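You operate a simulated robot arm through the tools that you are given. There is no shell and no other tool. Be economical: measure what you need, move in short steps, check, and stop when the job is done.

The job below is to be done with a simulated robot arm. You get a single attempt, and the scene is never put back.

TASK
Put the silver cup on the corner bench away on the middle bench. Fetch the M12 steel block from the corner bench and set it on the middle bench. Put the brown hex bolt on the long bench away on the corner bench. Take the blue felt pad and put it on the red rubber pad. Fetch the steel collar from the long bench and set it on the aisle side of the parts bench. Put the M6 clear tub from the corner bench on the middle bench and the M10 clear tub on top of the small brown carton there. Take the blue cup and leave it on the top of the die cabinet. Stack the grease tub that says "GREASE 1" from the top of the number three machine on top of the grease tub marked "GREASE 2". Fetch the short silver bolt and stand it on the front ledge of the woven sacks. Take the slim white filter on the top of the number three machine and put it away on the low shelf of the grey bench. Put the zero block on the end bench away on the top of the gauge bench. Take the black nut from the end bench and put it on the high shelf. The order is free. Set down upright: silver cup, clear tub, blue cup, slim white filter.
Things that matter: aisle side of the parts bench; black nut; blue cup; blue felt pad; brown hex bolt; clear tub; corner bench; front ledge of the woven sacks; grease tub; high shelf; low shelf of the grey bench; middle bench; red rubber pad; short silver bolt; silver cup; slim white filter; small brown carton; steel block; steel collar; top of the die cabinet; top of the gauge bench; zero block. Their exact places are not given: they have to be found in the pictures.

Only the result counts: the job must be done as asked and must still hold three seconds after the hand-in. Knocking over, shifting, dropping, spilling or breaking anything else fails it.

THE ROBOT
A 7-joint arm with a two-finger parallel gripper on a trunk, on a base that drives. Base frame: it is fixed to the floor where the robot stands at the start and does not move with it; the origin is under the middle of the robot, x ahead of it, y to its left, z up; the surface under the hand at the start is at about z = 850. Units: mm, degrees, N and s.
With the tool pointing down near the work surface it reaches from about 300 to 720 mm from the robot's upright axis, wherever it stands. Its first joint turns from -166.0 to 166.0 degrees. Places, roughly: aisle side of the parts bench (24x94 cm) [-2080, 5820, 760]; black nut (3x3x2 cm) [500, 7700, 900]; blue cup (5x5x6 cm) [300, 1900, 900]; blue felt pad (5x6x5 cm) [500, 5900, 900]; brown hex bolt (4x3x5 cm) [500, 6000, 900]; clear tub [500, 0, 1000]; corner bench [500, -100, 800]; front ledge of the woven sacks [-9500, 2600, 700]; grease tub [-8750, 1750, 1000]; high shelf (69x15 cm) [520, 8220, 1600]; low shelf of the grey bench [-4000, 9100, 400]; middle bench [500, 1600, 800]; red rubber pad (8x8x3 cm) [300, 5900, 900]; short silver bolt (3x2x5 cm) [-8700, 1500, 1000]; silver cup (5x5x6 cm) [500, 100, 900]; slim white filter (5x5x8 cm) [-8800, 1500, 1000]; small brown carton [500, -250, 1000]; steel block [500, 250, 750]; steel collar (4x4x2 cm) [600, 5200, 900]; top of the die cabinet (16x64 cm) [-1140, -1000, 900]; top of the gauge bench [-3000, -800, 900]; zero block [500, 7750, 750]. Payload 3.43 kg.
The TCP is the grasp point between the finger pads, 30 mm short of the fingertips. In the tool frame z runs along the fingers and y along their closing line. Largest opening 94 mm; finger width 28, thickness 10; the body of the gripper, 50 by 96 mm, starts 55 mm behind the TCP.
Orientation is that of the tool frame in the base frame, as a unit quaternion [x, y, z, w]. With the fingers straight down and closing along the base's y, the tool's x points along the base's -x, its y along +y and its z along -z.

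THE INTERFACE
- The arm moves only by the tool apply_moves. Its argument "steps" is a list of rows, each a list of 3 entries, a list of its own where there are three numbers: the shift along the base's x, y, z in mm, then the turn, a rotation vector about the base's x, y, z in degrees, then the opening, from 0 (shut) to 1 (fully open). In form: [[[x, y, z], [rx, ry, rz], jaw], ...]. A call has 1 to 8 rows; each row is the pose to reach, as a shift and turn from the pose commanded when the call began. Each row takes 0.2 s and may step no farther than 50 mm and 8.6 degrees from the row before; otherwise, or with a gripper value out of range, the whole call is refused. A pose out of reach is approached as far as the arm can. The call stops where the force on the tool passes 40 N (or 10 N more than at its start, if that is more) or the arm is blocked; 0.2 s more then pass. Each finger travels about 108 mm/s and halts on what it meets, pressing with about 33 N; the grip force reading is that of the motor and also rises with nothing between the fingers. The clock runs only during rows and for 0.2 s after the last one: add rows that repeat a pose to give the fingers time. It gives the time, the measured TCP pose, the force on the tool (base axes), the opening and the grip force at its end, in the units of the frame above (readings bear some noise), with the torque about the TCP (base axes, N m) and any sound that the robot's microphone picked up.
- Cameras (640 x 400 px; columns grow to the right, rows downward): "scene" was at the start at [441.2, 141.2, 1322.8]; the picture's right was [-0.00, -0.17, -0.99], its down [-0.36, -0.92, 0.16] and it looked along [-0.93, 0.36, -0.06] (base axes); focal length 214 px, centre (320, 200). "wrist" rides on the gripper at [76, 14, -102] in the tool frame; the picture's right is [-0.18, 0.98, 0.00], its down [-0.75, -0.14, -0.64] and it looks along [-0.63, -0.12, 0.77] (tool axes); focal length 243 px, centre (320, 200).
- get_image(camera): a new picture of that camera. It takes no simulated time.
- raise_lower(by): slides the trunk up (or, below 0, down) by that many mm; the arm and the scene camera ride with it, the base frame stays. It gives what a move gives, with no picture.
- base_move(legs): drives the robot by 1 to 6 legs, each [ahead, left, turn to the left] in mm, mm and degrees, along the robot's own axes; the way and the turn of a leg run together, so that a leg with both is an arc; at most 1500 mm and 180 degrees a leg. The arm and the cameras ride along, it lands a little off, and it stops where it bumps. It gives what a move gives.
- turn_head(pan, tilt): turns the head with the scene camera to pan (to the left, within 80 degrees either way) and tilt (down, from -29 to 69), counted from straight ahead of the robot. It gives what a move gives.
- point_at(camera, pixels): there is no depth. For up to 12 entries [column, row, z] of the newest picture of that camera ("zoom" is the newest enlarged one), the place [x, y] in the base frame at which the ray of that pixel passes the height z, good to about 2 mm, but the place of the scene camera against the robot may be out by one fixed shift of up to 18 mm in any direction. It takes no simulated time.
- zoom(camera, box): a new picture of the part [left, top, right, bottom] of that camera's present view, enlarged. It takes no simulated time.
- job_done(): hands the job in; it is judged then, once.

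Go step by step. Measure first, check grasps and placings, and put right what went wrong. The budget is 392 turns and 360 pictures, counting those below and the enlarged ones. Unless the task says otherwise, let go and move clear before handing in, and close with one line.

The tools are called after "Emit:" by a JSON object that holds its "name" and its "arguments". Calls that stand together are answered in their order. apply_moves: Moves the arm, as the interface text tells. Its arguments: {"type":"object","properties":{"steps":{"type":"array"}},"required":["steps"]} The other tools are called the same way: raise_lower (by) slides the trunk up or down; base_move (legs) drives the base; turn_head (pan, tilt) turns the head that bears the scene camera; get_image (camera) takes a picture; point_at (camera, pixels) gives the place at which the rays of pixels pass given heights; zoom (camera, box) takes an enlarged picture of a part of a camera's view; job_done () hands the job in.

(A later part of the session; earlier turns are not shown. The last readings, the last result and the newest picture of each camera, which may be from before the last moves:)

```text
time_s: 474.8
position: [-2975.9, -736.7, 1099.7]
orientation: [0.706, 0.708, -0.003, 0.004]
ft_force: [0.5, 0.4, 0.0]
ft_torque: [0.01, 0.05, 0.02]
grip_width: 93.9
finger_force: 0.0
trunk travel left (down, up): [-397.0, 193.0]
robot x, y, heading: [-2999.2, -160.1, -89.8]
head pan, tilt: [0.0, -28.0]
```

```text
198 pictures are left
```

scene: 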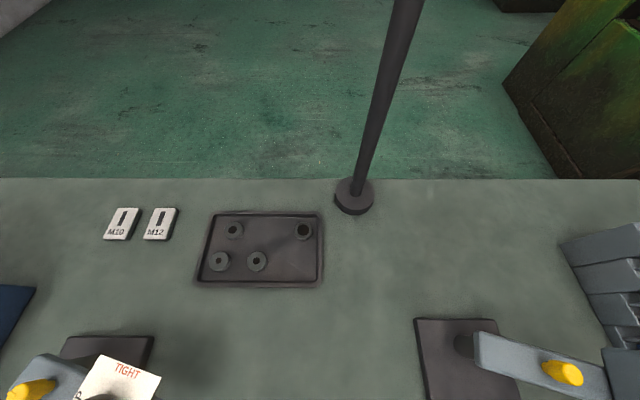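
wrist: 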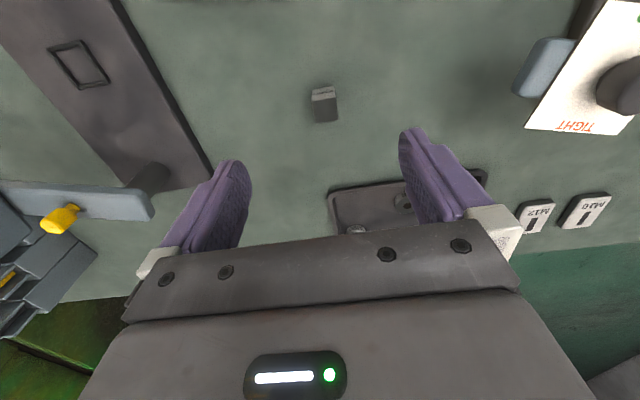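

ZERO block placed. Next go west toward the number-three machine; back up, turn to heading 180 and look.

Emit:
{"name": "apply_moves", "arguments": {"steps": [[[0, 40, 0], [0, 0, 0], 1], [[0, 80, 20], [0, 0, 0], 1], [[-10, 120, 40], [0, 0, 0], 1], [[-20, 150, 70], [0, 0, 0], 1]]}}

Emit:
{"name": "base_move", "arguments": {"legs": [[-480, 0, 0], [0, 0, -90]]}}

Emit:
{"name": "get_image", "arguments": {"camera": "scene"}}

Emit:
{"name": "turn_head", "arguments": {"pan": -60, "tilt": -28}}

Emit:
{"name": "get_image", "arguments": {"camera": "scene"}}

```text
time_s: 475.8
position: [-2997.0, -588.8, 1169.9]
orientation: [0.706, 0.709, -0.003, 0.004]
ft_force: [-0.7, 0.3, 0.2]
ft_torque: [-0.04, 0.0, -0.02]
grip_width: 94.1
finger_force: 0.0
trunk travel left (down, up): [-397.0, 193.0]
robot x, y, heading: [-3003.3, -164.4, -90.0]
head pan, tilt: [0.0, -28.0]
```

```text
time_s: 482.4
position: [-3429.0, 297.1, 1167.0]
orientation: [1.0, 0.012, -0.004, 0.001]
ft_force: [0.7, -0.8, -0.4]
ft_torque: [0.02, -0.01, 0.03]
grip_width: 93.9
finger_force: 0.1
trunk travel left (down, up): [-397.0, 193.0]
robot x, y, heading: [-2998.8, 312.0, -179.2]
head pan, tilt: [0.0, -28.0]
```

```text
197 pictures are left
```

scene: 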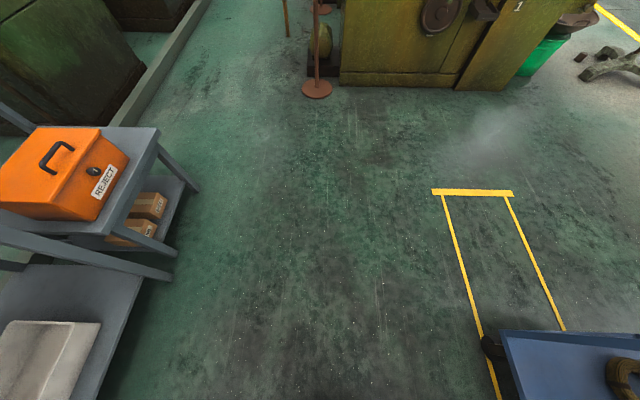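

```text
time_s: 483.7
position: [-3428.2, 296.6, 1168.7]
orientation: [1.0, 0.011, -0.005, 0.0]
ft_force: [-0.7, 0.0, 0.0]
ft_torque: [-0.02, 0.0, 0.0]
grip_width: 93.8
finger_force: 0.1
trunk travel left (down, up): [-397.0, 193.0]
robot x, y, heading: [-3003.8, 311.3, -178.8]
head pan, tilt: [-60.0, -28.0]
```

```text
196 pictures are left
```

scene: 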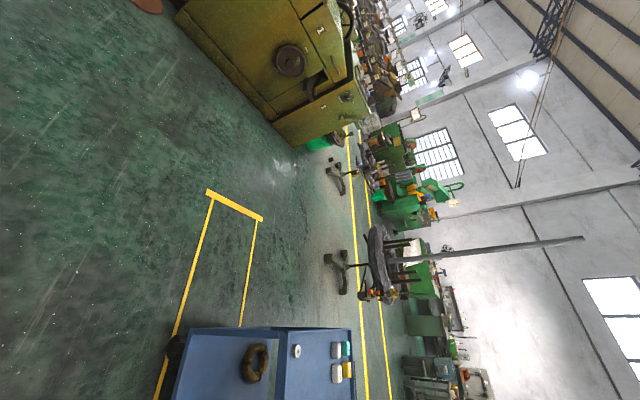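

Machine "1" is ahead; the main aisle with yellow lines lies on the right (+y). I measure floor positions.

Emit:
{"name": "point_at", "arguments": {"camera": "scene", "pixels": [[180, 20, 0], [290, 145, 0], [320, 145, 0], [340, 180, 0], [345, 285, 0], [350, 130, 0], [362, 390, 0], [385, 330, 0], [170, 395, 0], [165, 345, 0]]}}

Emit:
{"name": "turn_head", "arguments": {"pan": -35, "tilt": -28}}

Emit:
{"name": "get_image", "arguments": {"camera": "scene"}}

```text
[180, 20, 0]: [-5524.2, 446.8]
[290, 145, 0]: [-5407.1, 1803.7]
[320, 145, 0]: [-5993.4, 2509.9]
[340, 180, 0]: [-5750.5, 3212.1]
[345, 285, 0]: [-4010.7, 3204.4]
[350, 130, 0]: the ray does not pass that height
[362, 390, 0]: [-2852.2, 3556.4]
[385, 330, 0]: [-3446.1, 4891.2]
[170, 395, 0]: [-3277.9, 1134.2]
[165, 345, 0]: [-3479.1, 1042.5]
```

```text
time_s: 484.6
position: [-3428.4, 297.0, 1170.1]
orientation: [1.0, 0.012, -0.004, 0.001]
ft_force: [0.1, 0.7, -0.4]
ft_torque: [0.02, 0.02, -0.01]
grip_width: 94.0
finger_force: 0.0
trunk travel left (down, up): [-397.0, 193.0]
robot x, y, heading: [-3001.6, 312.9, -178.7]
head pan, tilt: [-35.0, -28.0]
```

```text
195 pictures are left
```

scene: 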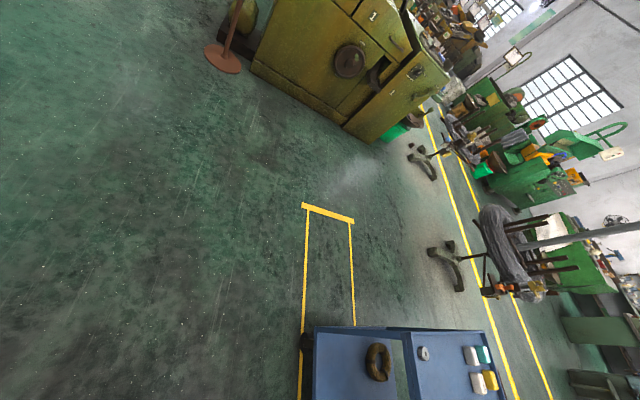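

I plan: west to x≈-4850, then north to the aisle (y≈4200), avoiding stands at (-4010,3200), (-5750,3210).

Emit:
{"name": "base_move", "arguments": {"legs": [[1400, 0, -1], [450, 0, 0], [0, 0, -90], [900, 0, 0]]}}

Emit:
{"name": "turn_head", "arguments": {"pan": 0, "tilt": -28}}

Emit:
{"name": "get_image", "arguments": {"camera": "scene"}}

```text
time_s: 493.2
position: [-5142.6, 309.9, 1165.6]
orientation: [1.0, -0.007, 0.006, 0.001]
ft_force: [-0.3, 1.9, -1.1]
ft_torque: [-0.12, 0.06, -0.13]
grip_width: 94.1
finger_force: 0.1
trunk travel left (down, up): [-397.0, 193.0]
robot x, y, heading: [-4724.4, 310.8, 179.1]
head pan, tilt: [-35.0, -28.0]
stopped in leg 2: the force on the tool passed its limit at 84 N (the readings are from after the stop); the commanded pose is now the measured one
```

```text
time_s: 494.2
position: [-5141.0, 310.5, 1166.1]
orientation: [1.0, -0.005, 0.005, 0.0]
ft_force: [5.3, 2.5, -0.2]
ft_torque: [-0.21, 0.64, -0.15]
grip_width: 93.8
finger_force: 0.0
trunk travel left (down, up): [-397.0, 193.0]
robot x, y, heading: [-4724.1, 308.3, 178.9]
head pan, tilt: [0.0, -28.0]
```

```text
194 pictures are left
```

scene: 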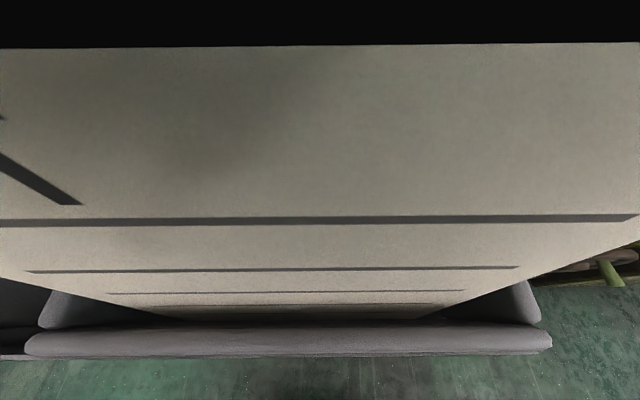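

I bumped a sign board on a post (the round-based stand). Back off at once and look.

Emit:
{"name": "base_move", "arguments": {"legs": [[-350, 0, 0]]}}

Emit:
{"name": "get_image", "arguments": {"camera": "scene"}}

Emit:
{"name": "get_image", "arguments": {"camera": "wrist"}}

```text
time_s: 496.5
position: [-4789.5, 305.4, 1166.2]
orientation: [1.0, -0.005, 0.006, 0.002]
ft_force: [-0.1, 0.9, 0.0]
ft_torque: [0.01, 0.02, 0.03]
grip_width: 93.9
finger_force: 0.1
trunk travel left (down, up): [-397.0, 193.0]
robot x, y, heading: [-4372.0, 308.6, 179.2]
head pan, tilt: [0.0, -28.0]
```

```text
193 pictures are left
```

scene: 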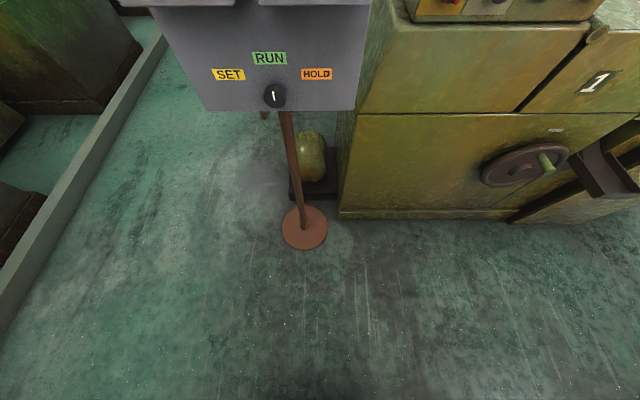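

```text
192 pictures are left
```

wrist: 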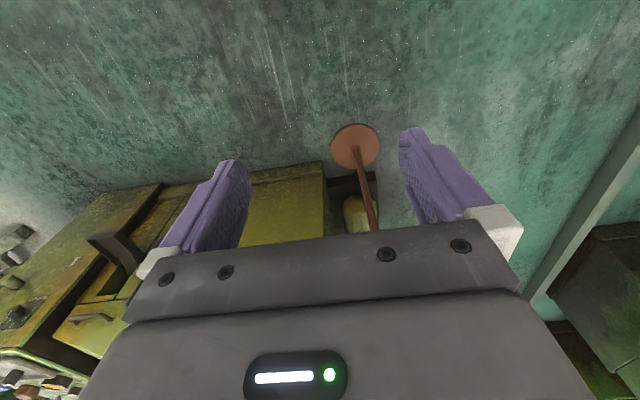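

The control stand is upright and seemingly in place. I turn to heading 90, shift to x≈-4800 and drive north, looking ahead.

Emit:
{"name": "base_move", "arguments": {"legs": [[0, 0, -89], [600, 0, 0], [0, 430, 0], [500, 0, 0]]}}

Emit:
{"name": "get_image", "arguments": {"camera": "scene"}}

Emit:
{"name": "point_at", "arguments": {"camera": "scene", "pixels": [[320, 100, 0], [200, 100, 0], [440, 100, 0]]}}

```text
time_s: 508.5
position: [-4803.9, 1834.8, 1165.6]
orientation: [0.711, -0.704, 0.004, 0.005]
ft_force: [-0.3, 0.4, -0.2]
ft_torque: [-0.03, 0.01, 0.0]
grip_width: 94.0
finger_force: 0.1
trunk travel left (down, up): [-397.0, 193.0]
robot x, y, heading: [-4795.7, 1412.7, 90.5]
head pan, tilt: [0.0, -28.0]
```

```text
191 pictures are left
```

scene: 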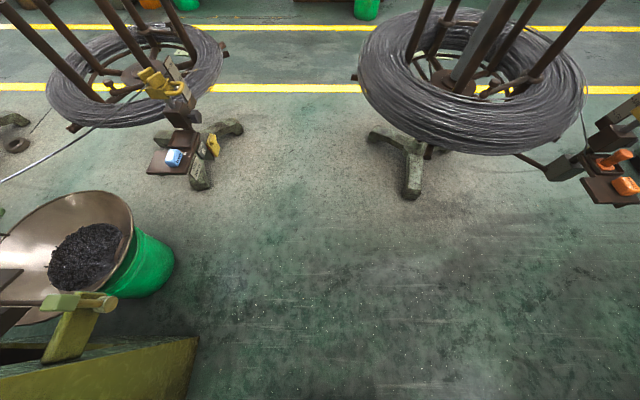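

```text
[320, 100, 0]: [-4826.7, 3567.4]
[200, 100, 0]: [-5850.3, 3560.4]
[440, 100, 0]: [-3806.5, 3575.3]
```

Two wire decoilers ahead; check the gap between them.

Emit:
{"name": "point_at", "arguments": {"camera": "scene", "pixels": [[228, 55, 900], [355, 75, 900], [243, 130, 0], [370, 135, 0], [228, 55, 700], [355, 75, 700], [215, 150, 300], [200, 185, 0], [408, 195, 0], [170, 260, 700]]}}

```text
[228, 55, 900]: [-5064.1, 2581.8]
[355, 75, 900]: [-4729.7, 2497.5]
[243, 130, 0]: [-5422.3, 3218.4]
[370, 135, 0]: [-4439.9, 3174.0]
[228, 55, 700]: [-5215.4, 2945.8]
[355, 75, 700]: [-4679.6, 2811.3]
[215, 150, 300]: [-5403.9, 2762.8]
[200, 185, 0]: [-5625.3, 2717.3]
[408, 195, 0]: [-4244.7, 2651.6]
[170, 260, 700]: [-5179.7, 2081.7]
```

Emit:
{"name": "zoom", "arguments": {"camera": "scene", "box": [0, 0, 400, 250]}}

Emit:
{"name": "zoom", "arguments": {"camera": "scene", "box": [300, 0, 640, 220]}}

```text
1.60 times, centred on (200, 125) of scene
```

zoom: 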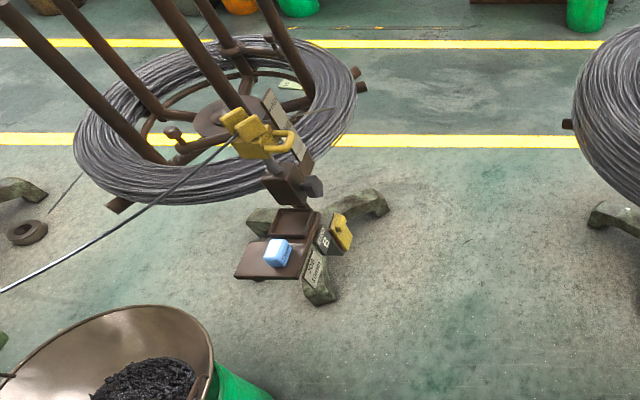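

```text
1.82 times, centred on (470, 110) of scene
```

zoom: 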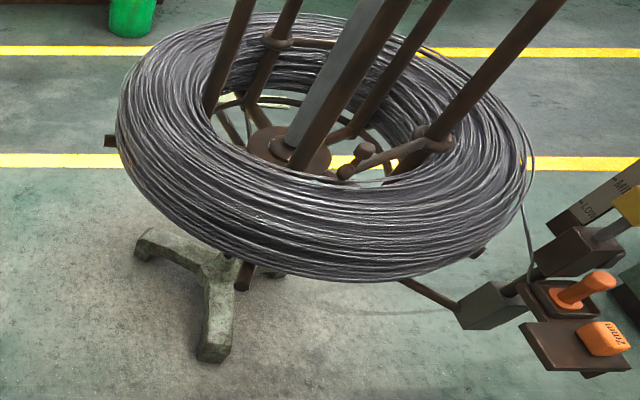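

Emit:
{"name": "point_at", "arguments": {"camera": "scene", "pixels": [[220, 145, 900], [220, 145, 700], [220, 145, 500], [355, 75, 800], [228, 55, 800], [240, 55, 700]]}}

```text
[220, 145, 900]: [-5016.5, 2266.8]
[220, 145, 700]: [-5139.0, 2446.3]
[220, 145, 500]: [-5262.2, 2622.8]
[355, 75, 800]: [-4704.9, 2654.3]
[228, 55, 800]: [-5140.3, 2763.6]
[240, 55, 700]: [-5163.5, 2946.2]
```

The gap is tight (pod at x≈-5139, ring at x≈-4680). I check the alternative to the east of the right coil.

Emit:
{"name": "turn_head", "arguments": {"pan": -50, "tilt": -28}}

Emit:
{"name": "get_image", "arguments": {"camera": "scene"}}

Emit:
{"name": "point_at", "arguments": {"camera": "scene", "pixels": [[320, 100, 0], [320, 200, 0], [320, 300, 0], [400, 200, 0], [450, 300, 0]]}}

```text
time_s: 509.7
position: [-4804.6, 1834.1, 1165.4]
orientation: [0.71, -0.704, 0.004, 0.005]
ft_force: [0.5, -0.1, 0.2]
ft_torque: [-0.01, 0.01, 0.01]
grip_width: 94.0
finger_force: 0.1
trunk travel left (down, up): [-397.0, 193.0]
robot x, y, heading: [-4798.3, 1415.3, 90.2]
head pan, tilt: [-50.0, -28.0]
```

```text
188 pictures are left
```

scene: 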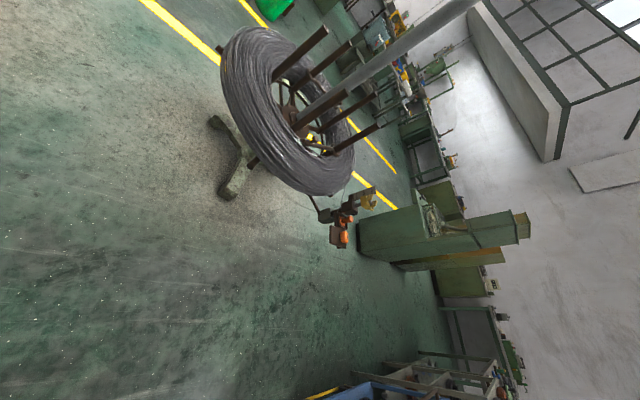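

```text
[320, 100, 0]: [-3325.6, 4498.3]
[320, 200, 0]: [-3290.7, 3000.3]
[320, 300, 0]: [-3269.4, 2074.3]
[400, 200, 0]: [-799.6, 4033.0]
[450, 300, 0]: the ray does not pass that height
```

Emit:
{"name": "point_at", "arguments": {"camera": "scene", "pixels": [[335, 245, 700], [360, 222, 0], [365, 258, 0], [400, 270, 0], [345, 240, 700], [350, 380, 800]]}}

```text
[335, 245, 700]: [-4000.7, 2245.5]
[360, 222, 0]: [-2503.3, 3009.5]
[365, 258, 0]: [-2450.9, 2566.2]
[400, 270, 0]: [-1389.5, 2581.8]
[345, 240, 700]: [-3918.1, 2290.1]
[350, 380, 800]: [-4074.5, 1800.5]
```

East is cluttered too; the gap is wide enough for the slim trunk (~210 mm) and the base passes between the feet (980 mm). I centre at x≈-4910 and go through carefully.

Emit:
{"name": "turn_head", "arguments": {"pan": 0, "tilt": -20}}

Emit:
{"name": "base_move", "arguments": {"legs": [[0, 112, -0.3], [600, 0, 0]]}}

Emit:
{"name": "get_image", "arguments": {"camera": "scene"}}

```text
time_s: 510.9
position: [-4805.8, 1834.2, 1165.3]
orientation: [0.71, -0.704, 0.004, 0.005]
ft_force: [-0.1, -0.6, 0.5]
ft_torque: [0.01, 0.04, -0.01]
grip_width: 94.0
finger_force: 0.0
trunk travel left (down, up): [-397.0, 193.0]
robot x, y, heading: [-4796.7, 1414.8, 90.3]
head pan, tilt: [0.0, -20.0]
```

```text
time_s: 515.0
position: [-4911.2, 2426.8, 1164.8]
orientation: [-0.707, 0.707, -0.003, -0.005]
ft_force: [0.0, 0.8, 0.4]
ft_torque: [0.02, 0.03, -0.02]
grip_width: 94.2
finger_force: 0.0
trunk travel left (down, up): [-397.0, 193.0]
robot x, y, heading: [-4909.7, 2010.1, 89.5]
head pan, tilt: [0.0, -20.0]
```

```text
187 pictures are left
```

scene: 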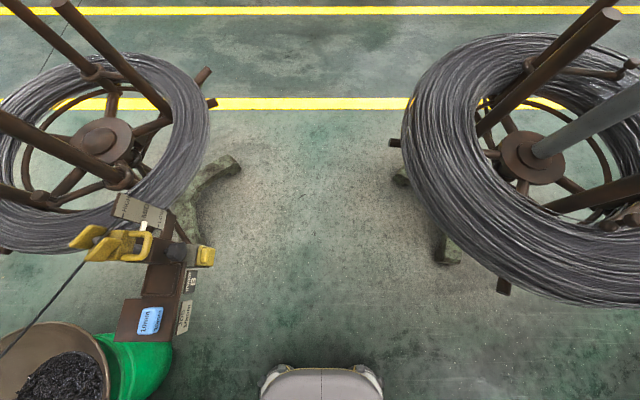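

The gap is comfortable (base 260-383 vs 215-400 px). Drive through to the aisle.

Emit:
{"name": "base_move", "arguments": {"legs": [[1300, 0, 0.5], [850, 0, 0], [0, 0, 90]]}}

Emit:
{"name": "turn_head", "arguments": {"pan": 0, "tilt": -28}}

Emit:
{"name": "get_image", "arguments": {"camera": "scene"}}

```text
time_s: 529.7
position: [-5297.5, 4196.8, 1165.1]
orientation: [1.0, -0.006, 0.006, 0.001]
ft_force: [-0.2, 0.7, -0.2]
ft_torque: [-0.02, -0.02, 0.01]
grip_width: 93.9
finger_force: 0.1
trunk travel left (down, up): [-397.0, 193.0]
robot x, y, heading: [-4876.8, 4193.2, 179.0]
head pan, tilt: [0.0, -20.0]
```

```text
time_s: 530.4
position: [-5298.1, 4195.8, 1164.9]
orientation: [1.0, -0.007, 0.006, 0.0]
ft_force: [-0.3, 0.5, -1.2]
ft_torque: [-0.01, 0.0, 0.01]
grip_width: 94.2
finger_force: 0.0
trunk travel left (down, up): [-397.0, 193.0]
robot x, y, heading: [-4878.5, 4192.5, 179.0]
head pan, tilt: [0.0, -28.0]
```

```text
186 pictures are left
```

scene: 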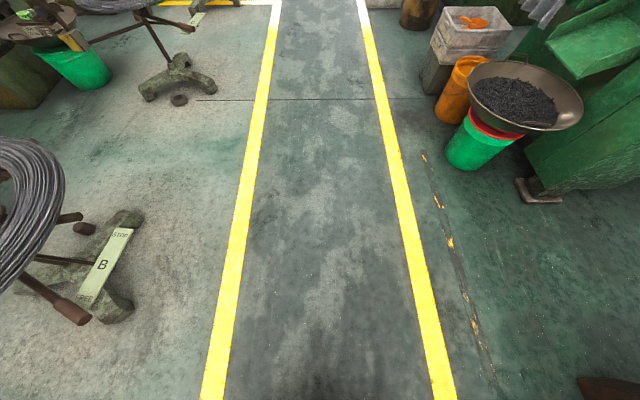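

Aisle is clear. Drive west 3 m and look.

Emit:
{"name": "base_move", "arguments": {"legs": [[1500, 0, 1], [1500, 0, 0]]}}

Emit:
{"name": "get_image", "arguments": {"camera": "scene"}}

Emit:
{"name": "turn_head", "arguments": {"pan": 55, "tilt": -28}}

Emit:
{"name": "get_image", "arguments": {"camera": "scene"}}

```text
time_s: 544.8
position: [-8300.2, 4130.1, 1165.1]
orientation: [1.0, 0.017, 0.006, 0.001]
ft_force: [0.1, -0.2, -0.5]
ft_torque: [0.01, 0.0, 0.0]
grip_width: 93.9
finger_force: 0.0
trunk travel left (down, up): [-397.0, 193.0]
robot x, y, heading: [-7881.5, 4143.8, -178.2]
head pan, tilt: [0.0, -28.0]
```

```text
185 pictures are left
```

scene: 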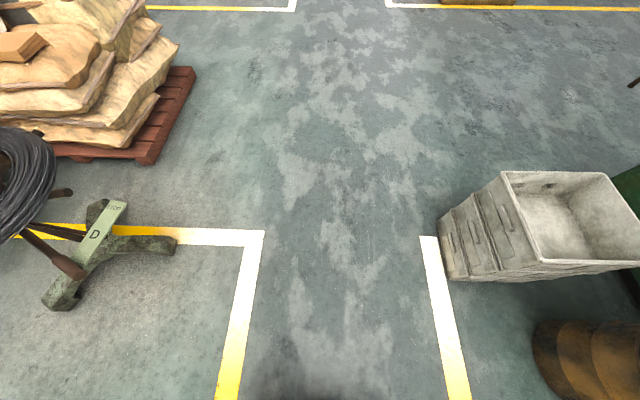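

```text
time_s: 546.1
position: [-8300.3, 4130.1, 1165.0]
orientation: [1.0, 0.019, 0.006, 0.001]
ft_force: [-1.1, 0.1, -0.4]
ft_torque: [-0.01, -0.01, 0.0]
grip_width: 94.1
finger_force: 0.1
trunk travel left (down, up): [-397.0, 193.0]
robot x, y, heading: [-7880.3, 4145.5, -178.2]
head pan, tilt: [55.0, -28.0]
```

```text
184 pictures are left
```

scene: 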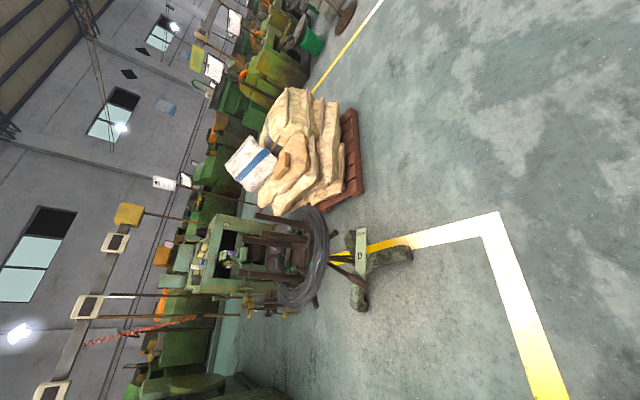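

Emit:
{"name": "point_at", "arguments": {"camera": "scene", "pixels": [[361, 190, 100], [318, 210, 100], [352, 112, 100], [410, 252, 0], [360, 308, 0], [330, 205, 700], [485, 215, 0], [240, 330, 0], [300, 310, 0]]}}

Emit:
{"name": "zoom", "arguments": {"camera": "scene", "box": [80, 60, 400, 400]}}

```text
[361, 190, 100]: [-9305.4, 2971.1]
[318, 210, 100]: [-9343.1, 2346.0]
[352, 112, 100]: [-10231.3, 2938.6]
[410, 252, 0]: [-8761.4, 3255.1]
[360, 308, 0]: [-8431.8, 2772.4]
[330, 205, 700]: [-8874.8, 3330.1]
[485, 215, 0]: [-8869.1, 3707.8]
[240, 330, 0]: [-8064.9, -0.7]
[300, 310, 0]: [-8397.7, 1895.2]
```

```text
1.18 times, centred on (240, 230) of scene
```

zoom: 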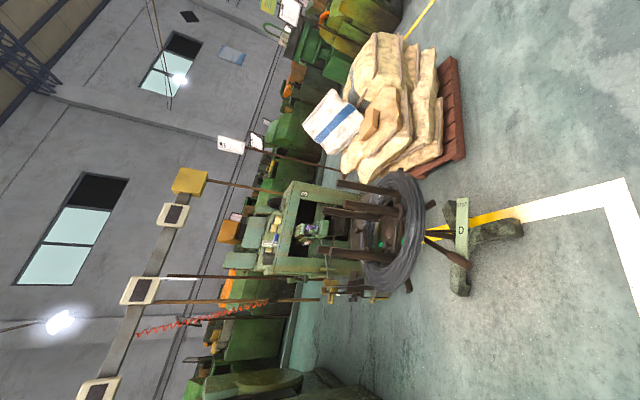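

Machine "3" sits behind coil D. I turn to face −y here and look at the gap between the coils.

Emit:
{"name": "base_move", "arguments": {"legs": [[0, 0, 88]]}}

Emit:
{"name": "turn_head", "arguments": {"pan": 0, "tilt": -28}}

Emit:
{"name": "get_image", "arguments": {"camera": "scene"}}

```text
time_s: 550.2
position: [-7870.7, 3730.1, 1165.2]
orientation: [0.702, 0.712, 0.005, -0.004]
ft_force: [-0.8, 0.8, 0.5]
ft_torque: [-0.01, 0.01, 0.02]
grip_width: 94.0
finger_force: 0.2
trunk travel left (down, up): [-397.0, 193.0]
robot x, y, heading: [-7882.9, 4149.0, -89.3]
head pan, tilt: [55.0, -28.0]
```

```text
time_s: 551.5
position: [-7870.7, 3728.9, 1164.8]
orientation: [0.703, 0.711, 0.005, -0.003]
ft_force: [-0.7, 0.3, 0.4]
ft_torque: [-0.01, -0.05, 0.0]
grip_width: 94.0
finger_force: 0.0
trunk travel left (down, up): [-397.0, 193.0]
robot x, y, heading: [-7881.0, 4147.4, -89.4]
head pan, tilt: [0.0, -28.0]
```

```text
182 pictures are left
```

scene: 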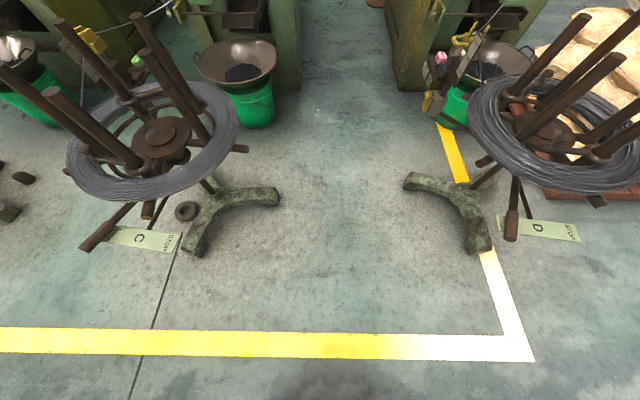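

Emit:
{"name": "point_at", "arguments": {"camera": "scene", "pixels": [[302, 92, 0], [397, 90, 0], [278, 198, 0], [405, 182, 0], [238, 120, 700], [470, 110, 700], [425, 115, 700], [475, 75, 800], [275, 125, 0]]}}

Emit:
{"name": "zoom", "arguments": {"camera": "scene", "box": [260, 0, 560, 180]}}

```text
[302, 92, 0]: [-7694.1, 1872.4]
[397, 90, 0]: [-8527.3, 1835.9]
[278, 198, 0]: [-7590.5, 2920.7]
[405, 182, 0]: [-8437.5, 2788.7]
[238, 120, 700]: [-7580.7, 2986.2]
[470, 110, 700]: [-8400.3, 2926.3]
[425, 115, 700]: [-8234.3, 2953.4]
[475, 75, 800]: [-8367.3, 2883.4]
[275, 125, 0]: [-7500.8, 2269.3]
```

```text
2.13 times, centred on (410, 90) of scene
```

zoom: 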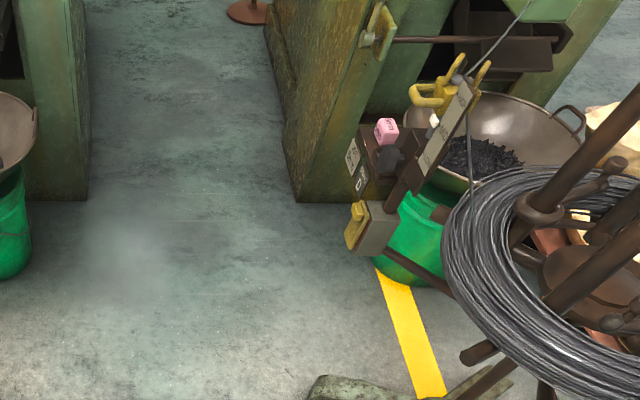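

Corridor between machines 2 and 3 spans x≈-7694..-8527. I retract the arm, raise it, and enter at x≈-8090 to look at machine 3's top.

Emit:
{"name": "apply_moves", "arguments": {"steps": [[[0, 40, 20], [0, 0, 0], 1], [[0, 80, 50], [0, 0, 0], 1], [[0, 95, 90], [0, 0, 0], 1]]}}

Emit:
{"name": "raise_lower", "arguments": {"by": 150}}

Emit:
{"name": "base_move", "arguments": {"legs": [[0, -200, -0.6], [1400, 0, 0], [350, 0, 0]]}}

Emit:
{"name": "turn_head", "arguments": {"pan": -45, "tilt": -15}}

Emit:
{"name": "get_image", "arguments": {"camera": "scene"}}

```text
time_s: 552.3
position: [-7872.2, 3828.4, 1254.6]
orientation: [0.702, 0.712, 0.004, -0.004]
ft_force: [0.0, 0.4, -0.7]
ft_torque: [-0.02, 0.01, 0.0]
grip_width: 94.1
finger_force: 0.0
trunk travel left (down, up): [-397.0, 193.0]
robot x, y, heading: [-7879.3, 4145.3, -89.6]
head pan, tilt: [0.0, -28.0]
```

```text
time_s: 554.0
position: [-7871.4, 3825.4, 1405.8]
orientation: [0.703, 0.711, 0.004, -0.004]
ft_force: [0.8, -0.1, -0.3]
ft_torque: [-0.02, 0.0, 0.04]
grip_width: 93.8
finger_force: 0.1
trunk travel left (down, up): [-547.0, 43.0]
robot x, y, heading: [-7880.2, 4153.7, -89.4]
head pan, tilt: [0.0, -28.0]
```

```text
time_s: 564.2
position: [-8059.2, 2051.3, 1403.9]
orientation: [0.702, 0.713, 0.005, -0.004]
ft_force: [-0.1, -0.2, -1.0]
ft_torque: [0.05, 0.04, 0.03]
grip_width: 93.9
finger_force: 0.0
trunk travel left (down, up): [-547.0, 43.0]
robot x, y, heading: [-8070.1, 2374.6, -89.3]
head pan, tilt: [0.0, -28.0]
```

```text
time_s: 565.3
position: [-8058.9, 2051.9, 1405.1]
orientation: [0.702, 0.712, 0.006, -0.004]
ft_force: [0.8, -0.5, -0.4]
ft_torque: [-0.01, 0.03, 0.0]
grip_width: 93.9
finger_force: 0.1
trunk travel left (down, up): [-547.0, 43.0]
robot x, y, heading: [-8068.9, 2376.4, -89.5]
head pan, tilt: [-45.0, -15.0]
```

```text
180 pictures are left
```

scene: 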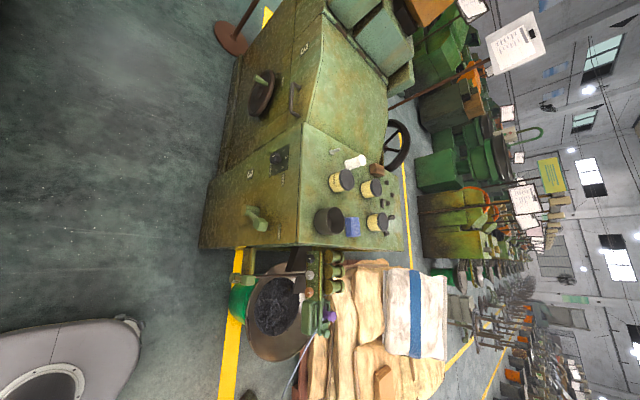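

Machine 3's top with grease tubs, filter and bolts is visible around (355,200). Zoom.

Emit:
{"name": "zoom", "arguments": {"camera": "scene", "box": [290, 120, 430, 260]}}

Emit:
{"name": "point_at", "arguments": {"camera": "scene", "pixels": [[302, 122, 1000], [298, 245, 1000], [400, 245, 1000], [392, 150, 1000], [342, 180, 1050], [328, 220, 1050], [370, 188, 1050], [376, 223, 1050], [355, 162, 1030], [212, 175, 0]]}}

```text
2.86 times, centred on (360, 190) of scene
```

zoom: 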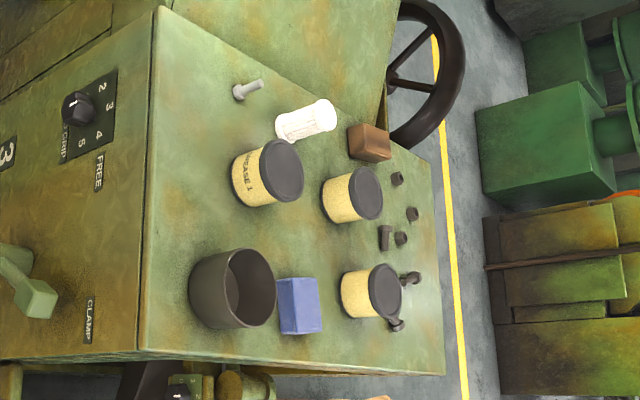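

```text
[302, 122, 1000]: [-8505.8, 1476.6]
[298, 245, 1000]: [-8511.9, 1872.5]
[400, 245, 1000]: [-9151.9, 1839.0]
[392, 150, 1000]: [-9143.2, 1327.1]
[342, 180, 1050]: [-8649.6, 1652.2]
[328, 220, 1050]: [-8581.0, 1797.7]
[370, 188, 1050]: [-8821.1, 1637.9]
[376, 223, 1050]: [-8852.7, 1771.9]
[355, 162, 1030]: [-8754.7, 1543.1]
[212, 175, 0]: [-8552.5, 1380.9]
```

Everything is on top of machine 3 within reach from the corridor. I drive to (-8150,1640) and turn to heading 180 with the arm compact and high.

Emit:
{"name": "base_move", "arguments": {"legs": [[740, 0, 0], [0, 0, -90]]}}

Emit:
{"name": "turn_head", "arguments": {"pan": 0, "tilt": -20}}

Emit:
{"name": "get_image", "arguments": {"camera": "scene"}}

Emit:
{"name": "get_image", "arguments": {"camera": "wrist"}}

```text
time_s: 573.1
position: [-8378.6, 1617.2, 1404.1]
orientation: [1.0, 0.023, 0.006, 0.0]
ft_force: [0.2, -0.6, -0.2]
ft_torque: [-0.02, -0.02, 0.02]
grip_width: 93.9
finger_force: 0.1
trunk travel left (down, up): [-547.0, 43.0]
robot x, y, heading: [-8057.0, 1638.0, -177.4]
head pan, tilt: [-45.0, -15.0]
```

```text
time_s: 574.2
position: [-8379.0, 1616.3, 1404.0]
orientation: [1.0, 0.024, 0.006, 0.0]
ft_force: [-0.1, -0.1, -0.5]
ft_torque: [-0.01, -0.02, -0.02]
grip_width: 93.6
finger_force: 0.0
trunk travel left (down, up): [-547.0, 43.0]
robot x, y, heading: [-8055.2, 1632.5, -177.6]
head pan, tilt: [0.0, -20.0]
```

```text
178 pictures are left
```

scene: 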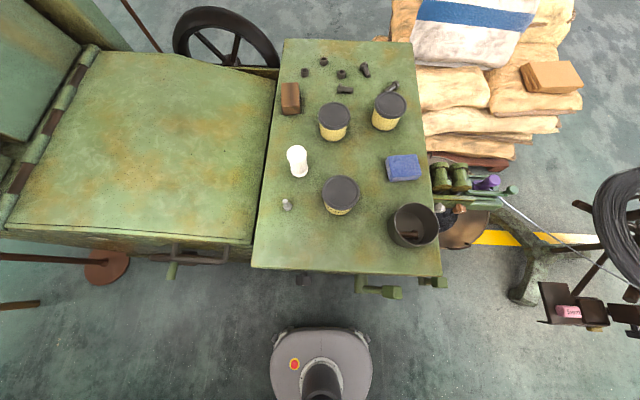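

```text
177 pictures are left
```

wrist: 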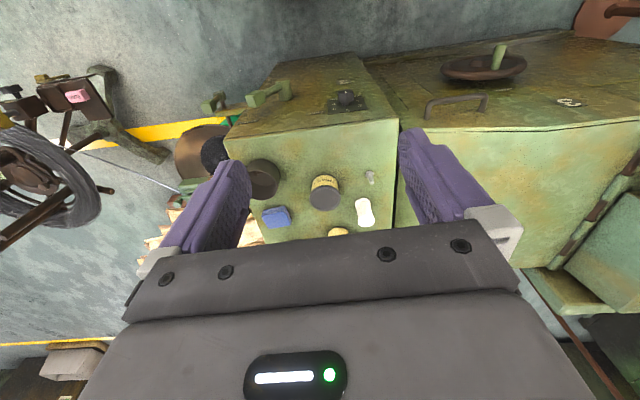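

Emit:
{"name": "zoom", "arguments": {"camera": "scene", "box": [260, 50, 440, 230]}}

Emit:
{"name": "zoom", "arguments": {"camera": "scene", "box": [300, 80, 420, 150]}}

```text
2.22 times, centred on (350, 140) of scene
```

zoom: 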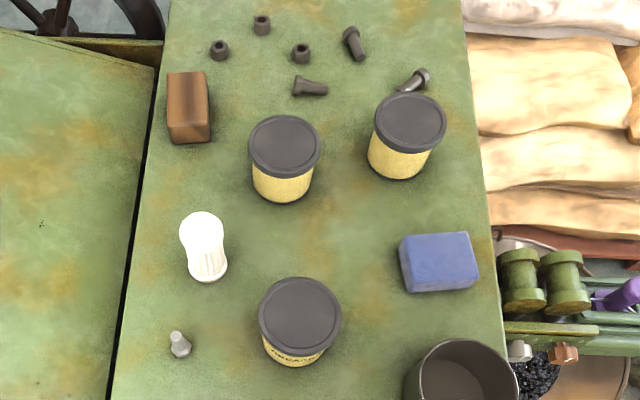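

```text
5.33 times, centred on (360, 115) of scene
```

zoom: 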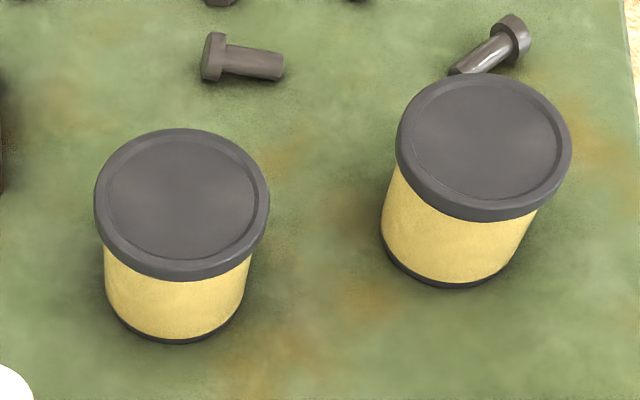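

The two rear tubs hide their labels. I advance 100 and swing the hand to the +y side to read them.

Emit:
{"name": "base_move", "arguments": {"legs": [[100, 0, -2.5]]}}

Emit:
{"name": "apply_moves", "arguments": {"steps": [[[-45, 20, 0], [0, 0, 0], 1], [[-85, 45, 0], [0, 0, 0], 1], [[-120, 80, 0], [0, 0, 0], 1], [[-150, 115, 0], [0, 0, 0], 1], [[-180, 150, -10], [0, 0, 0], 1], [[-210, 185, -20], [0, 0, 0], 1], [[-240, 220, -30], [0, 0, 0], 1]]}}

Emit:
{"name": "turn_head", "arguments": {"pan": 45, "tilt": 0}}

Emit:
{"name": "get_image", "arguments": {"camera": "scene"}}

```text
time_s: 575.3
position: [-8479.8, 1628.5, 1404.2]
orientation: [1.0, 0.001, 0.006, 0.002]
ft_force: [0.2, 0.1, 0.0]
ft_torque: [-0.01, 0.0, 0.04]
grip_width: 94.0
finger_force: 0.1
trunk travel left (down, up): [-547.0, 43.0]
robot x, y, heading: [-8159.3, 1632.5, 180.3]
head pan, tilt: [0.0, -20.0]
```

```text
time_s: 576.9
position: [-8720.5, 1851.6, 1373.0]
orientation: [1.0, 0.002, 0.006, 0.001]
ft_force: [0.1, 1.1, -0.2]
ft_torque: [-0.01, -0.04, -0.02]
grip_width: 94.0
finger_force: 0.1
trunk travel left (down, up): [-547.0, 43.0]
robot x, y, heading: [-8154.5, 1634.3, 179.8]
head pan, tilt: [0.0, -20.0]
```

```text
time_s: 578.1
position: [-8719.6, 1850.6, 1374.1]
orientation: [1.0, 0.001, 0.007, 0.001]
ft_force: [-0.2, 0.8, -0.6]
ft_torque: [0.0, 0.0, 0.0]
grip_width: 94.2
finger_force: 0.1
trunk travel left (down, up): [-547.0, 43.0]
robot x, y, heading: [-8157.4, 1631.2, 179.7]
head pan, tilt: [45.0, 0.0]
```

```text
174 pictures are left
```

scene: 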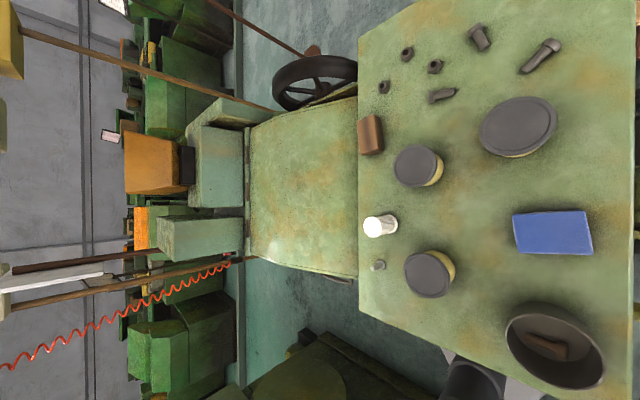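

Emit:
{"name": "zoom", "arguments": {"camera": "scene", "box": [380, 80, 580, 200]}}

Emit:
{"name": "turn_head", "arguments": {"pan": 30, "tilt": 45}}

Emit:
{"name": "get_image", "arguments": {"camera": "scene"}}

```text
3.20 times, centred on (480, 140) of scene
```

zoom: 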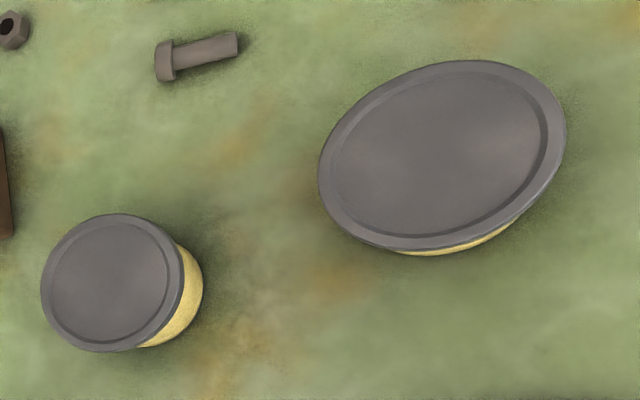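

```text
time_s: 579.2
position: [-8719.7, 1850.8, 1374.0]
orientation: [1.0, 0.001, 0.006, 0.002]
ft_force: [0.1, 0.5, -0.4]
ft_torque: [0.0, -0.04, 0.02]
grip_width: 93.7
finger_force: 0.1
trunk travel left (down, up): [-547.0, 43.0]
robot x, y, heading: [-8156.6, 1636.8, 180.1]
head pan, tilt: [30.0, 45.0]
```

```text
172 pictures are left
```

scene: 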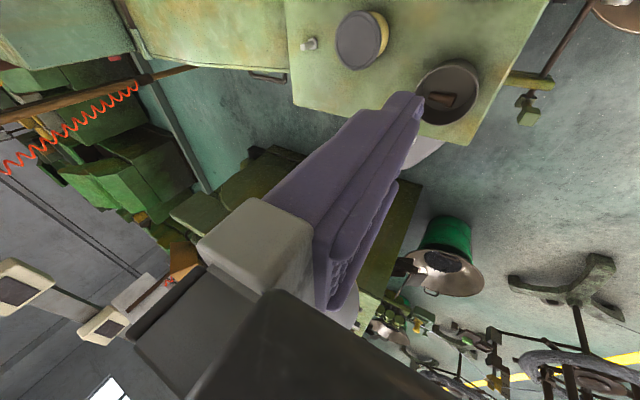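

Labels of the rear tubs must face south or west. I move the hand to the south side and look north.

Emit:
{"name": "apply_moves", "arguments": {"steps": [[[0, -50, 0], [0, 0, 0], 1], [[0, -100, 0], [0, 0, 0], 1], [[0, -150, 0], [0, 0, 0], 1], [[-10, -200, 0], [0, 0, 0], 1], [[-20, -250, 0], [0, 0, 0], 1], [[-30, -300, 0], [0, 0, 0], 1], [[-40, -345, 0], [0, 0, 0], 1], [[-40, -390, 0], [0, 0, 0], 1]]}}

Emit:
{"name": "turn_head", "arguments": {"pan": -45, "tilt": 10}}

Emit:
{"name": "get_image", "arguments": {"camera": "scene"}}

```text
refused: row 4 steps farther than a row can; nothing moved
```

```text
time_s: 580.6
position: [-8717.7, 1851.4, 1374.5]
orientation: [1.0, 0.001, 0.006, 0.001]
ft_force: [0.6, 0.2, 0.2]
ft_torque: [0.0, 0.0, 0.0]
grip_width: 94.0
finger_force: 0.0
trunk travel left (down, up): [-547.0, 43.0]
robot x, y, heading: [-8151.5, 1634.0, 180.0]
head pan, tilt: [-45.0, 10.0]
```

```text
171 pictures are left
```

scene: 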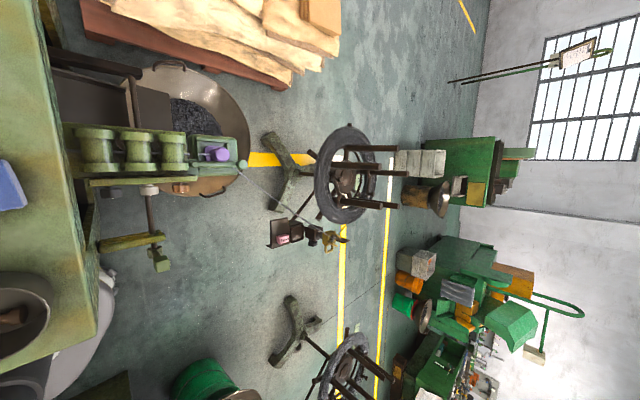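

Emit:
{"name": "apply_moves", "arguments": {"steps": [[[0, -48, 0], [0, 0, 0], 1], [[0, -96, 0], [0, 0, 0], 1], [[0, -144, 0], [0, 0, 0], 1], [[0, -192, 0], [0, 0, 0], 1], [[0, -240, 0], [0, 0, 0], 1], [[-10, -288, 0], [0, 0, 0], 1], [[-20, -336, 0], [0, 0, 0], 1], [[-30, -380, 0], [0, 0, 0], 1]]}}

Emit:
{"name": "get_image", "arguments": {"camera": "scene"}}

```text
time_s: 582.5
position: [-8749.8, 1467.4, 1374.4]
orientation: [1.0, 0.001, 0.006, 0.001]
ft_force: [0.1, -0.8, 0.1]
ft_torque: [0.06, 0.0, 0.0]
grip_width: 94.4
finger_force: 0.1
trunk travel left (down, up): [-547.0, 43.0]
robot x, y, heading: [-8155.9, 1636.8, 180.1]
head pan, tilt: [-45.0, 10.0]
```

```text
170 pictures are left
```

scene: 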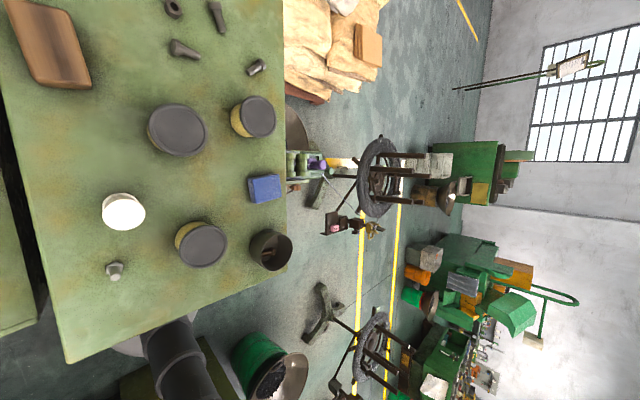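

Emit:
{"name": "zoom", "arguments": {"camera": "scene", "box": [130, 70, 300, 180]}}

Emit:
{"name": "get_image", "arguments": {"camera": "wrist"}}

```text
3.64 times, centred on (215, 125) of scene
```

zoom: 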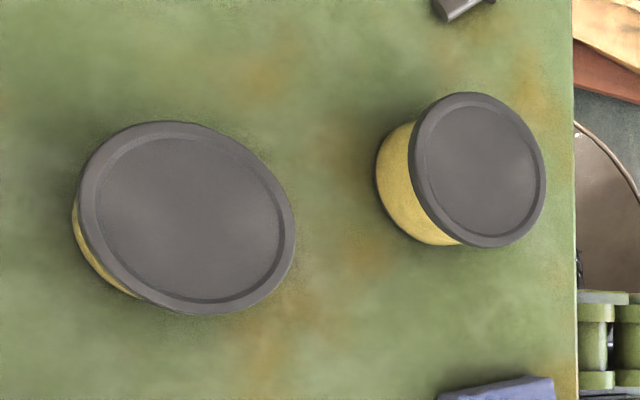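

```text
168 pictures are left
```

wrist: 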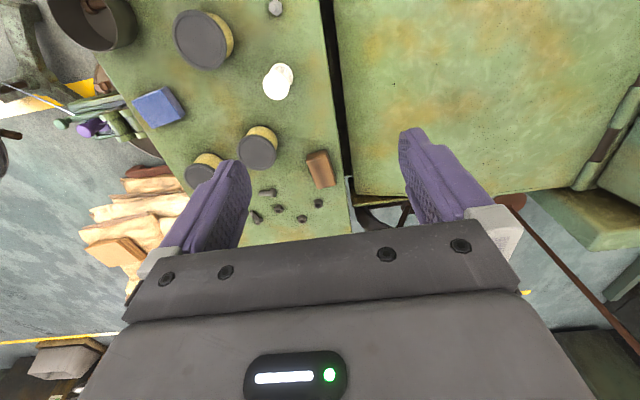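

No label from the south-east either, so they face west. I edge forward 50, stretch the hand west and look back.

Emit:
{"name": "base_move", "arguments": {"legs": [[50, 0, 0]]}}

Emit:
{"name": "apply_moves", "arguments": {"steps": [[[-30, 20, 0], [0, 0, 0], 1], [[-60, 35, 0], [0, 0, 0], 1], [[-70, 50, -20], [0, 0, 0], 1]]}}

Emit:
{"name": "turn_head", "arguments": {"pan": -50, "tilt": 35}}

Emit:
{"name": "get_image", "arguments": {"camera": "scene"}}

```text
time_s: 583.4
position: [-8802.3, 1469.7, 1373.9]
orientation: [1.0, 0.0, 0.007, -0.001]
ft_force: [0.0, 0.3, -0.8]
ft_torque: [-0.01, -0.05, -0.01]
grip_width: 93.9
finger_force: 0.0
trunk travel left (down, up): [-547.0, 43.0]
robot x, y, heading: [-8205.7, 1632.6, 179.8]
head pan, tilt: [-45.0, 10.0]
```

```text
time_s: 584.2
position: [-8870.3, 1522.3, 1354.9]
orientation: [1.0, 0.001, 0.006, 0.001]
ft_force: [0.3, 0.2, 0.1]
ft_torque: [-0.04, 0.0, -0.01]
grip_width: 94.2
finger_force: 0.1
trunk travel left (down, up): [-547.0, 43.0]
robot x, y, heading: [-8205.7, 1633.1, 180.2]
head pan, tilt: [-45.0, 10.0]
```

```text
time_s: 585.1
position: [-8870.0, 1521.6, 1355.2]
orientation: [1.0, 0.001, 0.006, 0.001]
ft_force: [-0.9, -0.3, -0.2]
ft_torque: [0.0, -0.03, 0.0]
grip_width: 93.8
finger_force: 0.1
trunk travel left (down, up): [-547.0, 43.0]
robot x, y, heading: [-8205.4, 1635.5, 179.8]
head pan, tilt: [-50.0, 35.0]
```

```text
167 pictures are left
```

scene: 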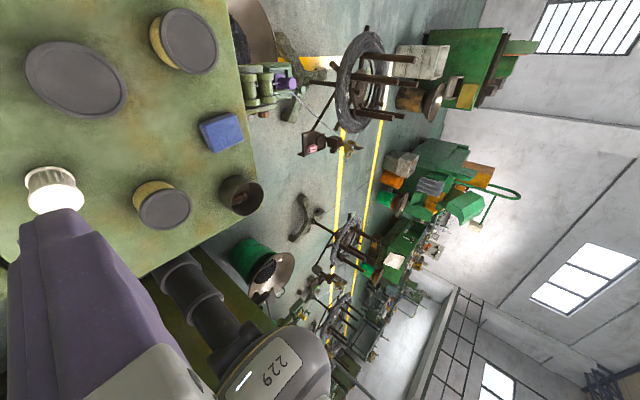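

Still hidden; I'll view them from the sacks side later. Now the silver bolt: bring the hand back above it and measure.

Emit:
{"name": "apply_moves", "arguments": {"steps": [[[45, 0, 0], [0, 0, 0], 1], [[90, 0, 0], [0, 0, 0], 1], [[135, 0, -10], [0, 0, 0], 1], [[180, 0, -40], [0, 0, 0], 1], [[225, 0, -60], [0, 0, 0], 1], [[265, 0, -80], [0, 0, 0], 1], [[275, 0, -120], [0, 0, 0], 1]]}}

Emit:
{"name": "turn_head", "arguments": {"pan": 0, "tilt": -20}}

Emit:
{"name": "get_image", "arguments": {"camera": "wrist"}}

Emit:
{"name": "zoom", "arguments": {"camera": "wrist", "box": [220, 0, 460, 160]}}

```text
refused: row 4 steps farther than a row can; nothing moved
```

```text
time_s: 586.3
position: [-8869.9, 1521.0, 1355.1]
orientation: [1.0, 0.0, 0.006, 0.0]
ft_force: [0.6, 0.8, -0.2]
ft_torque: [0.0, 0.0, -0.03]
grip_width: 93.8
finger_force: 0.1
trunk travel left (down, up): [-547.0, 43.0]
robot x, y, heading: [-8206.5, 1638.0, 180.1]
head pan, tilt: [0.0, -20.0]
```

```text
166 pictures are left
```

wrist: 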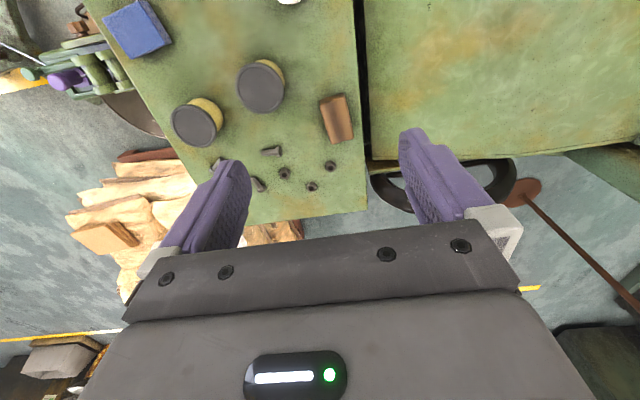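

```text
2.50 times, centred on (340, 80) of wrist
```

zoom: 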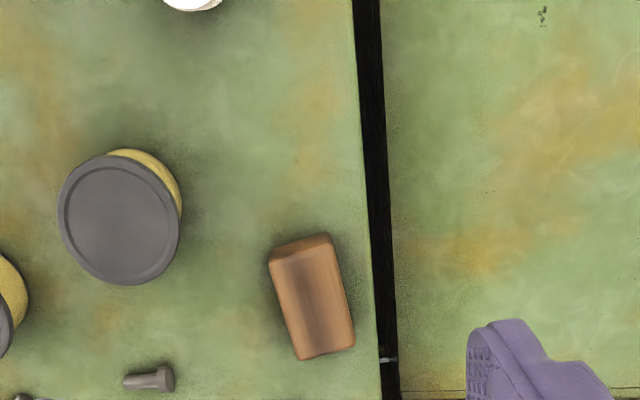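

I use this position: lower the hand 170 here (only small parts below) for a flatter view of the tubs' west sides.

Emit:
{"name": "apply_moves", "arguments": {"steps": [[[0, 0, -50], [0, 0, 0], 1], [[0, 0, -100], [0, 0, 0], 1], [[0, 0, -150], [0, 0, 0], 1], [[0, 0, -180], [0, 0, 0], 1]]}}

Emit:
{"name": "turn_head", "arguments": {"pan": -55, "tilt": 35}}

Emit:
{"name": "get_image", "arguments": {"camera": "scene"}}

```text
time_s: 587.3
position: [-8868.8, 1519.1, 1171.7]
orientation: [1.0, 0.001, 0.005, 0.001]
ft_force: [0.4, -0.3, 0.2]
ft_torque: [0.02, -0.01, 0.0]
grip_width: 94.0
finger_force: 0.1
trunk travel left (down, up): [-547.0, 43.0]
robot x, y, heading: [-8207.2, 1634.0, 180.1]
head pan, tilt: [0.0, -20.0]
```

```text
time_s: 588.5
position: [-8867.8, 1519.9, 1172.1]
orientation: [1.0, 0.001, 0.006, 0.001]
ft_force: [-0.1, 1.4, 0.3]
ft_torque: [-0.02, -0.02, -0.03]
grip_width: 94.1
finger_force: 0.0
trunk travel left (down, up): [-547.0, 43.0]
robot x, y, heading: [-8205.8, 1632.3, 179.9]
head pan, tilt: [-55.0, 35.0]
```

```text
164 pictures are left
```

scene: 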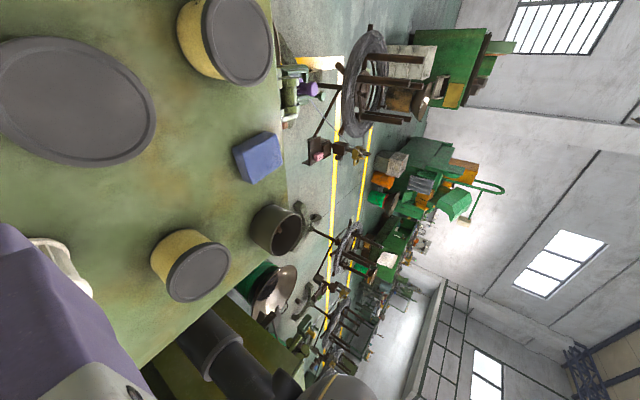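

Emit:
{"name": "turn_head", "arguments": {"pan": -20, "tilt": 15}}

Emit:
{"name": "get_image", "arguments": {"camera": "scene"}}

```text
time_s: 589.6
position: [-8870.1, 1519.7, 1172.0]
orientation: [1.0, 0.001, 0.006, 0.001]
ft_force: [0.0, -0.5, 0.5]
ft_torque: [0.0, 0.02, 0.01]
grip_width: 94.3
finger_force: 0.0
trunk travel left (down, up): [-547.0, 43.0]
robot x, y, heading: [-8206.5, 1637.5, 179.9]
head pan, tilt: [-20.0, 15.0]
```

```text
163 pictures are left
```

scene: 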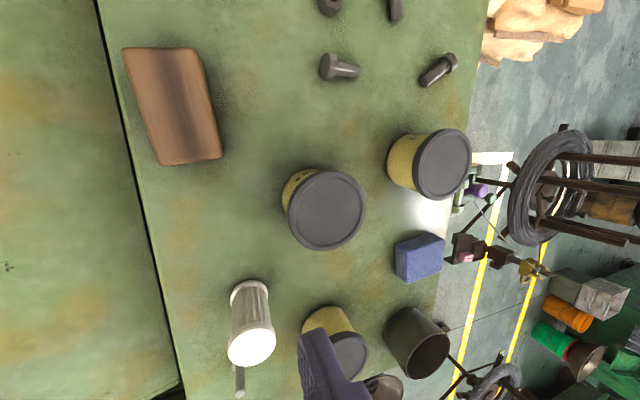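

Emit:
{"name": "zoom", "arguments": {"camera": "scene", "box": [260, 110, 480, 260]}}

```text
2.67 times, centred on (370, 185) of scene
```

zoom: 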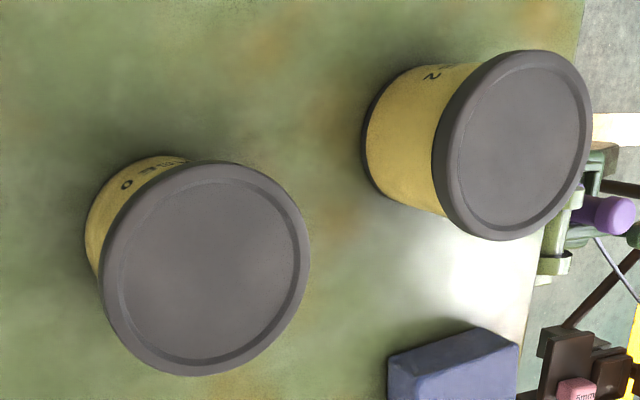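

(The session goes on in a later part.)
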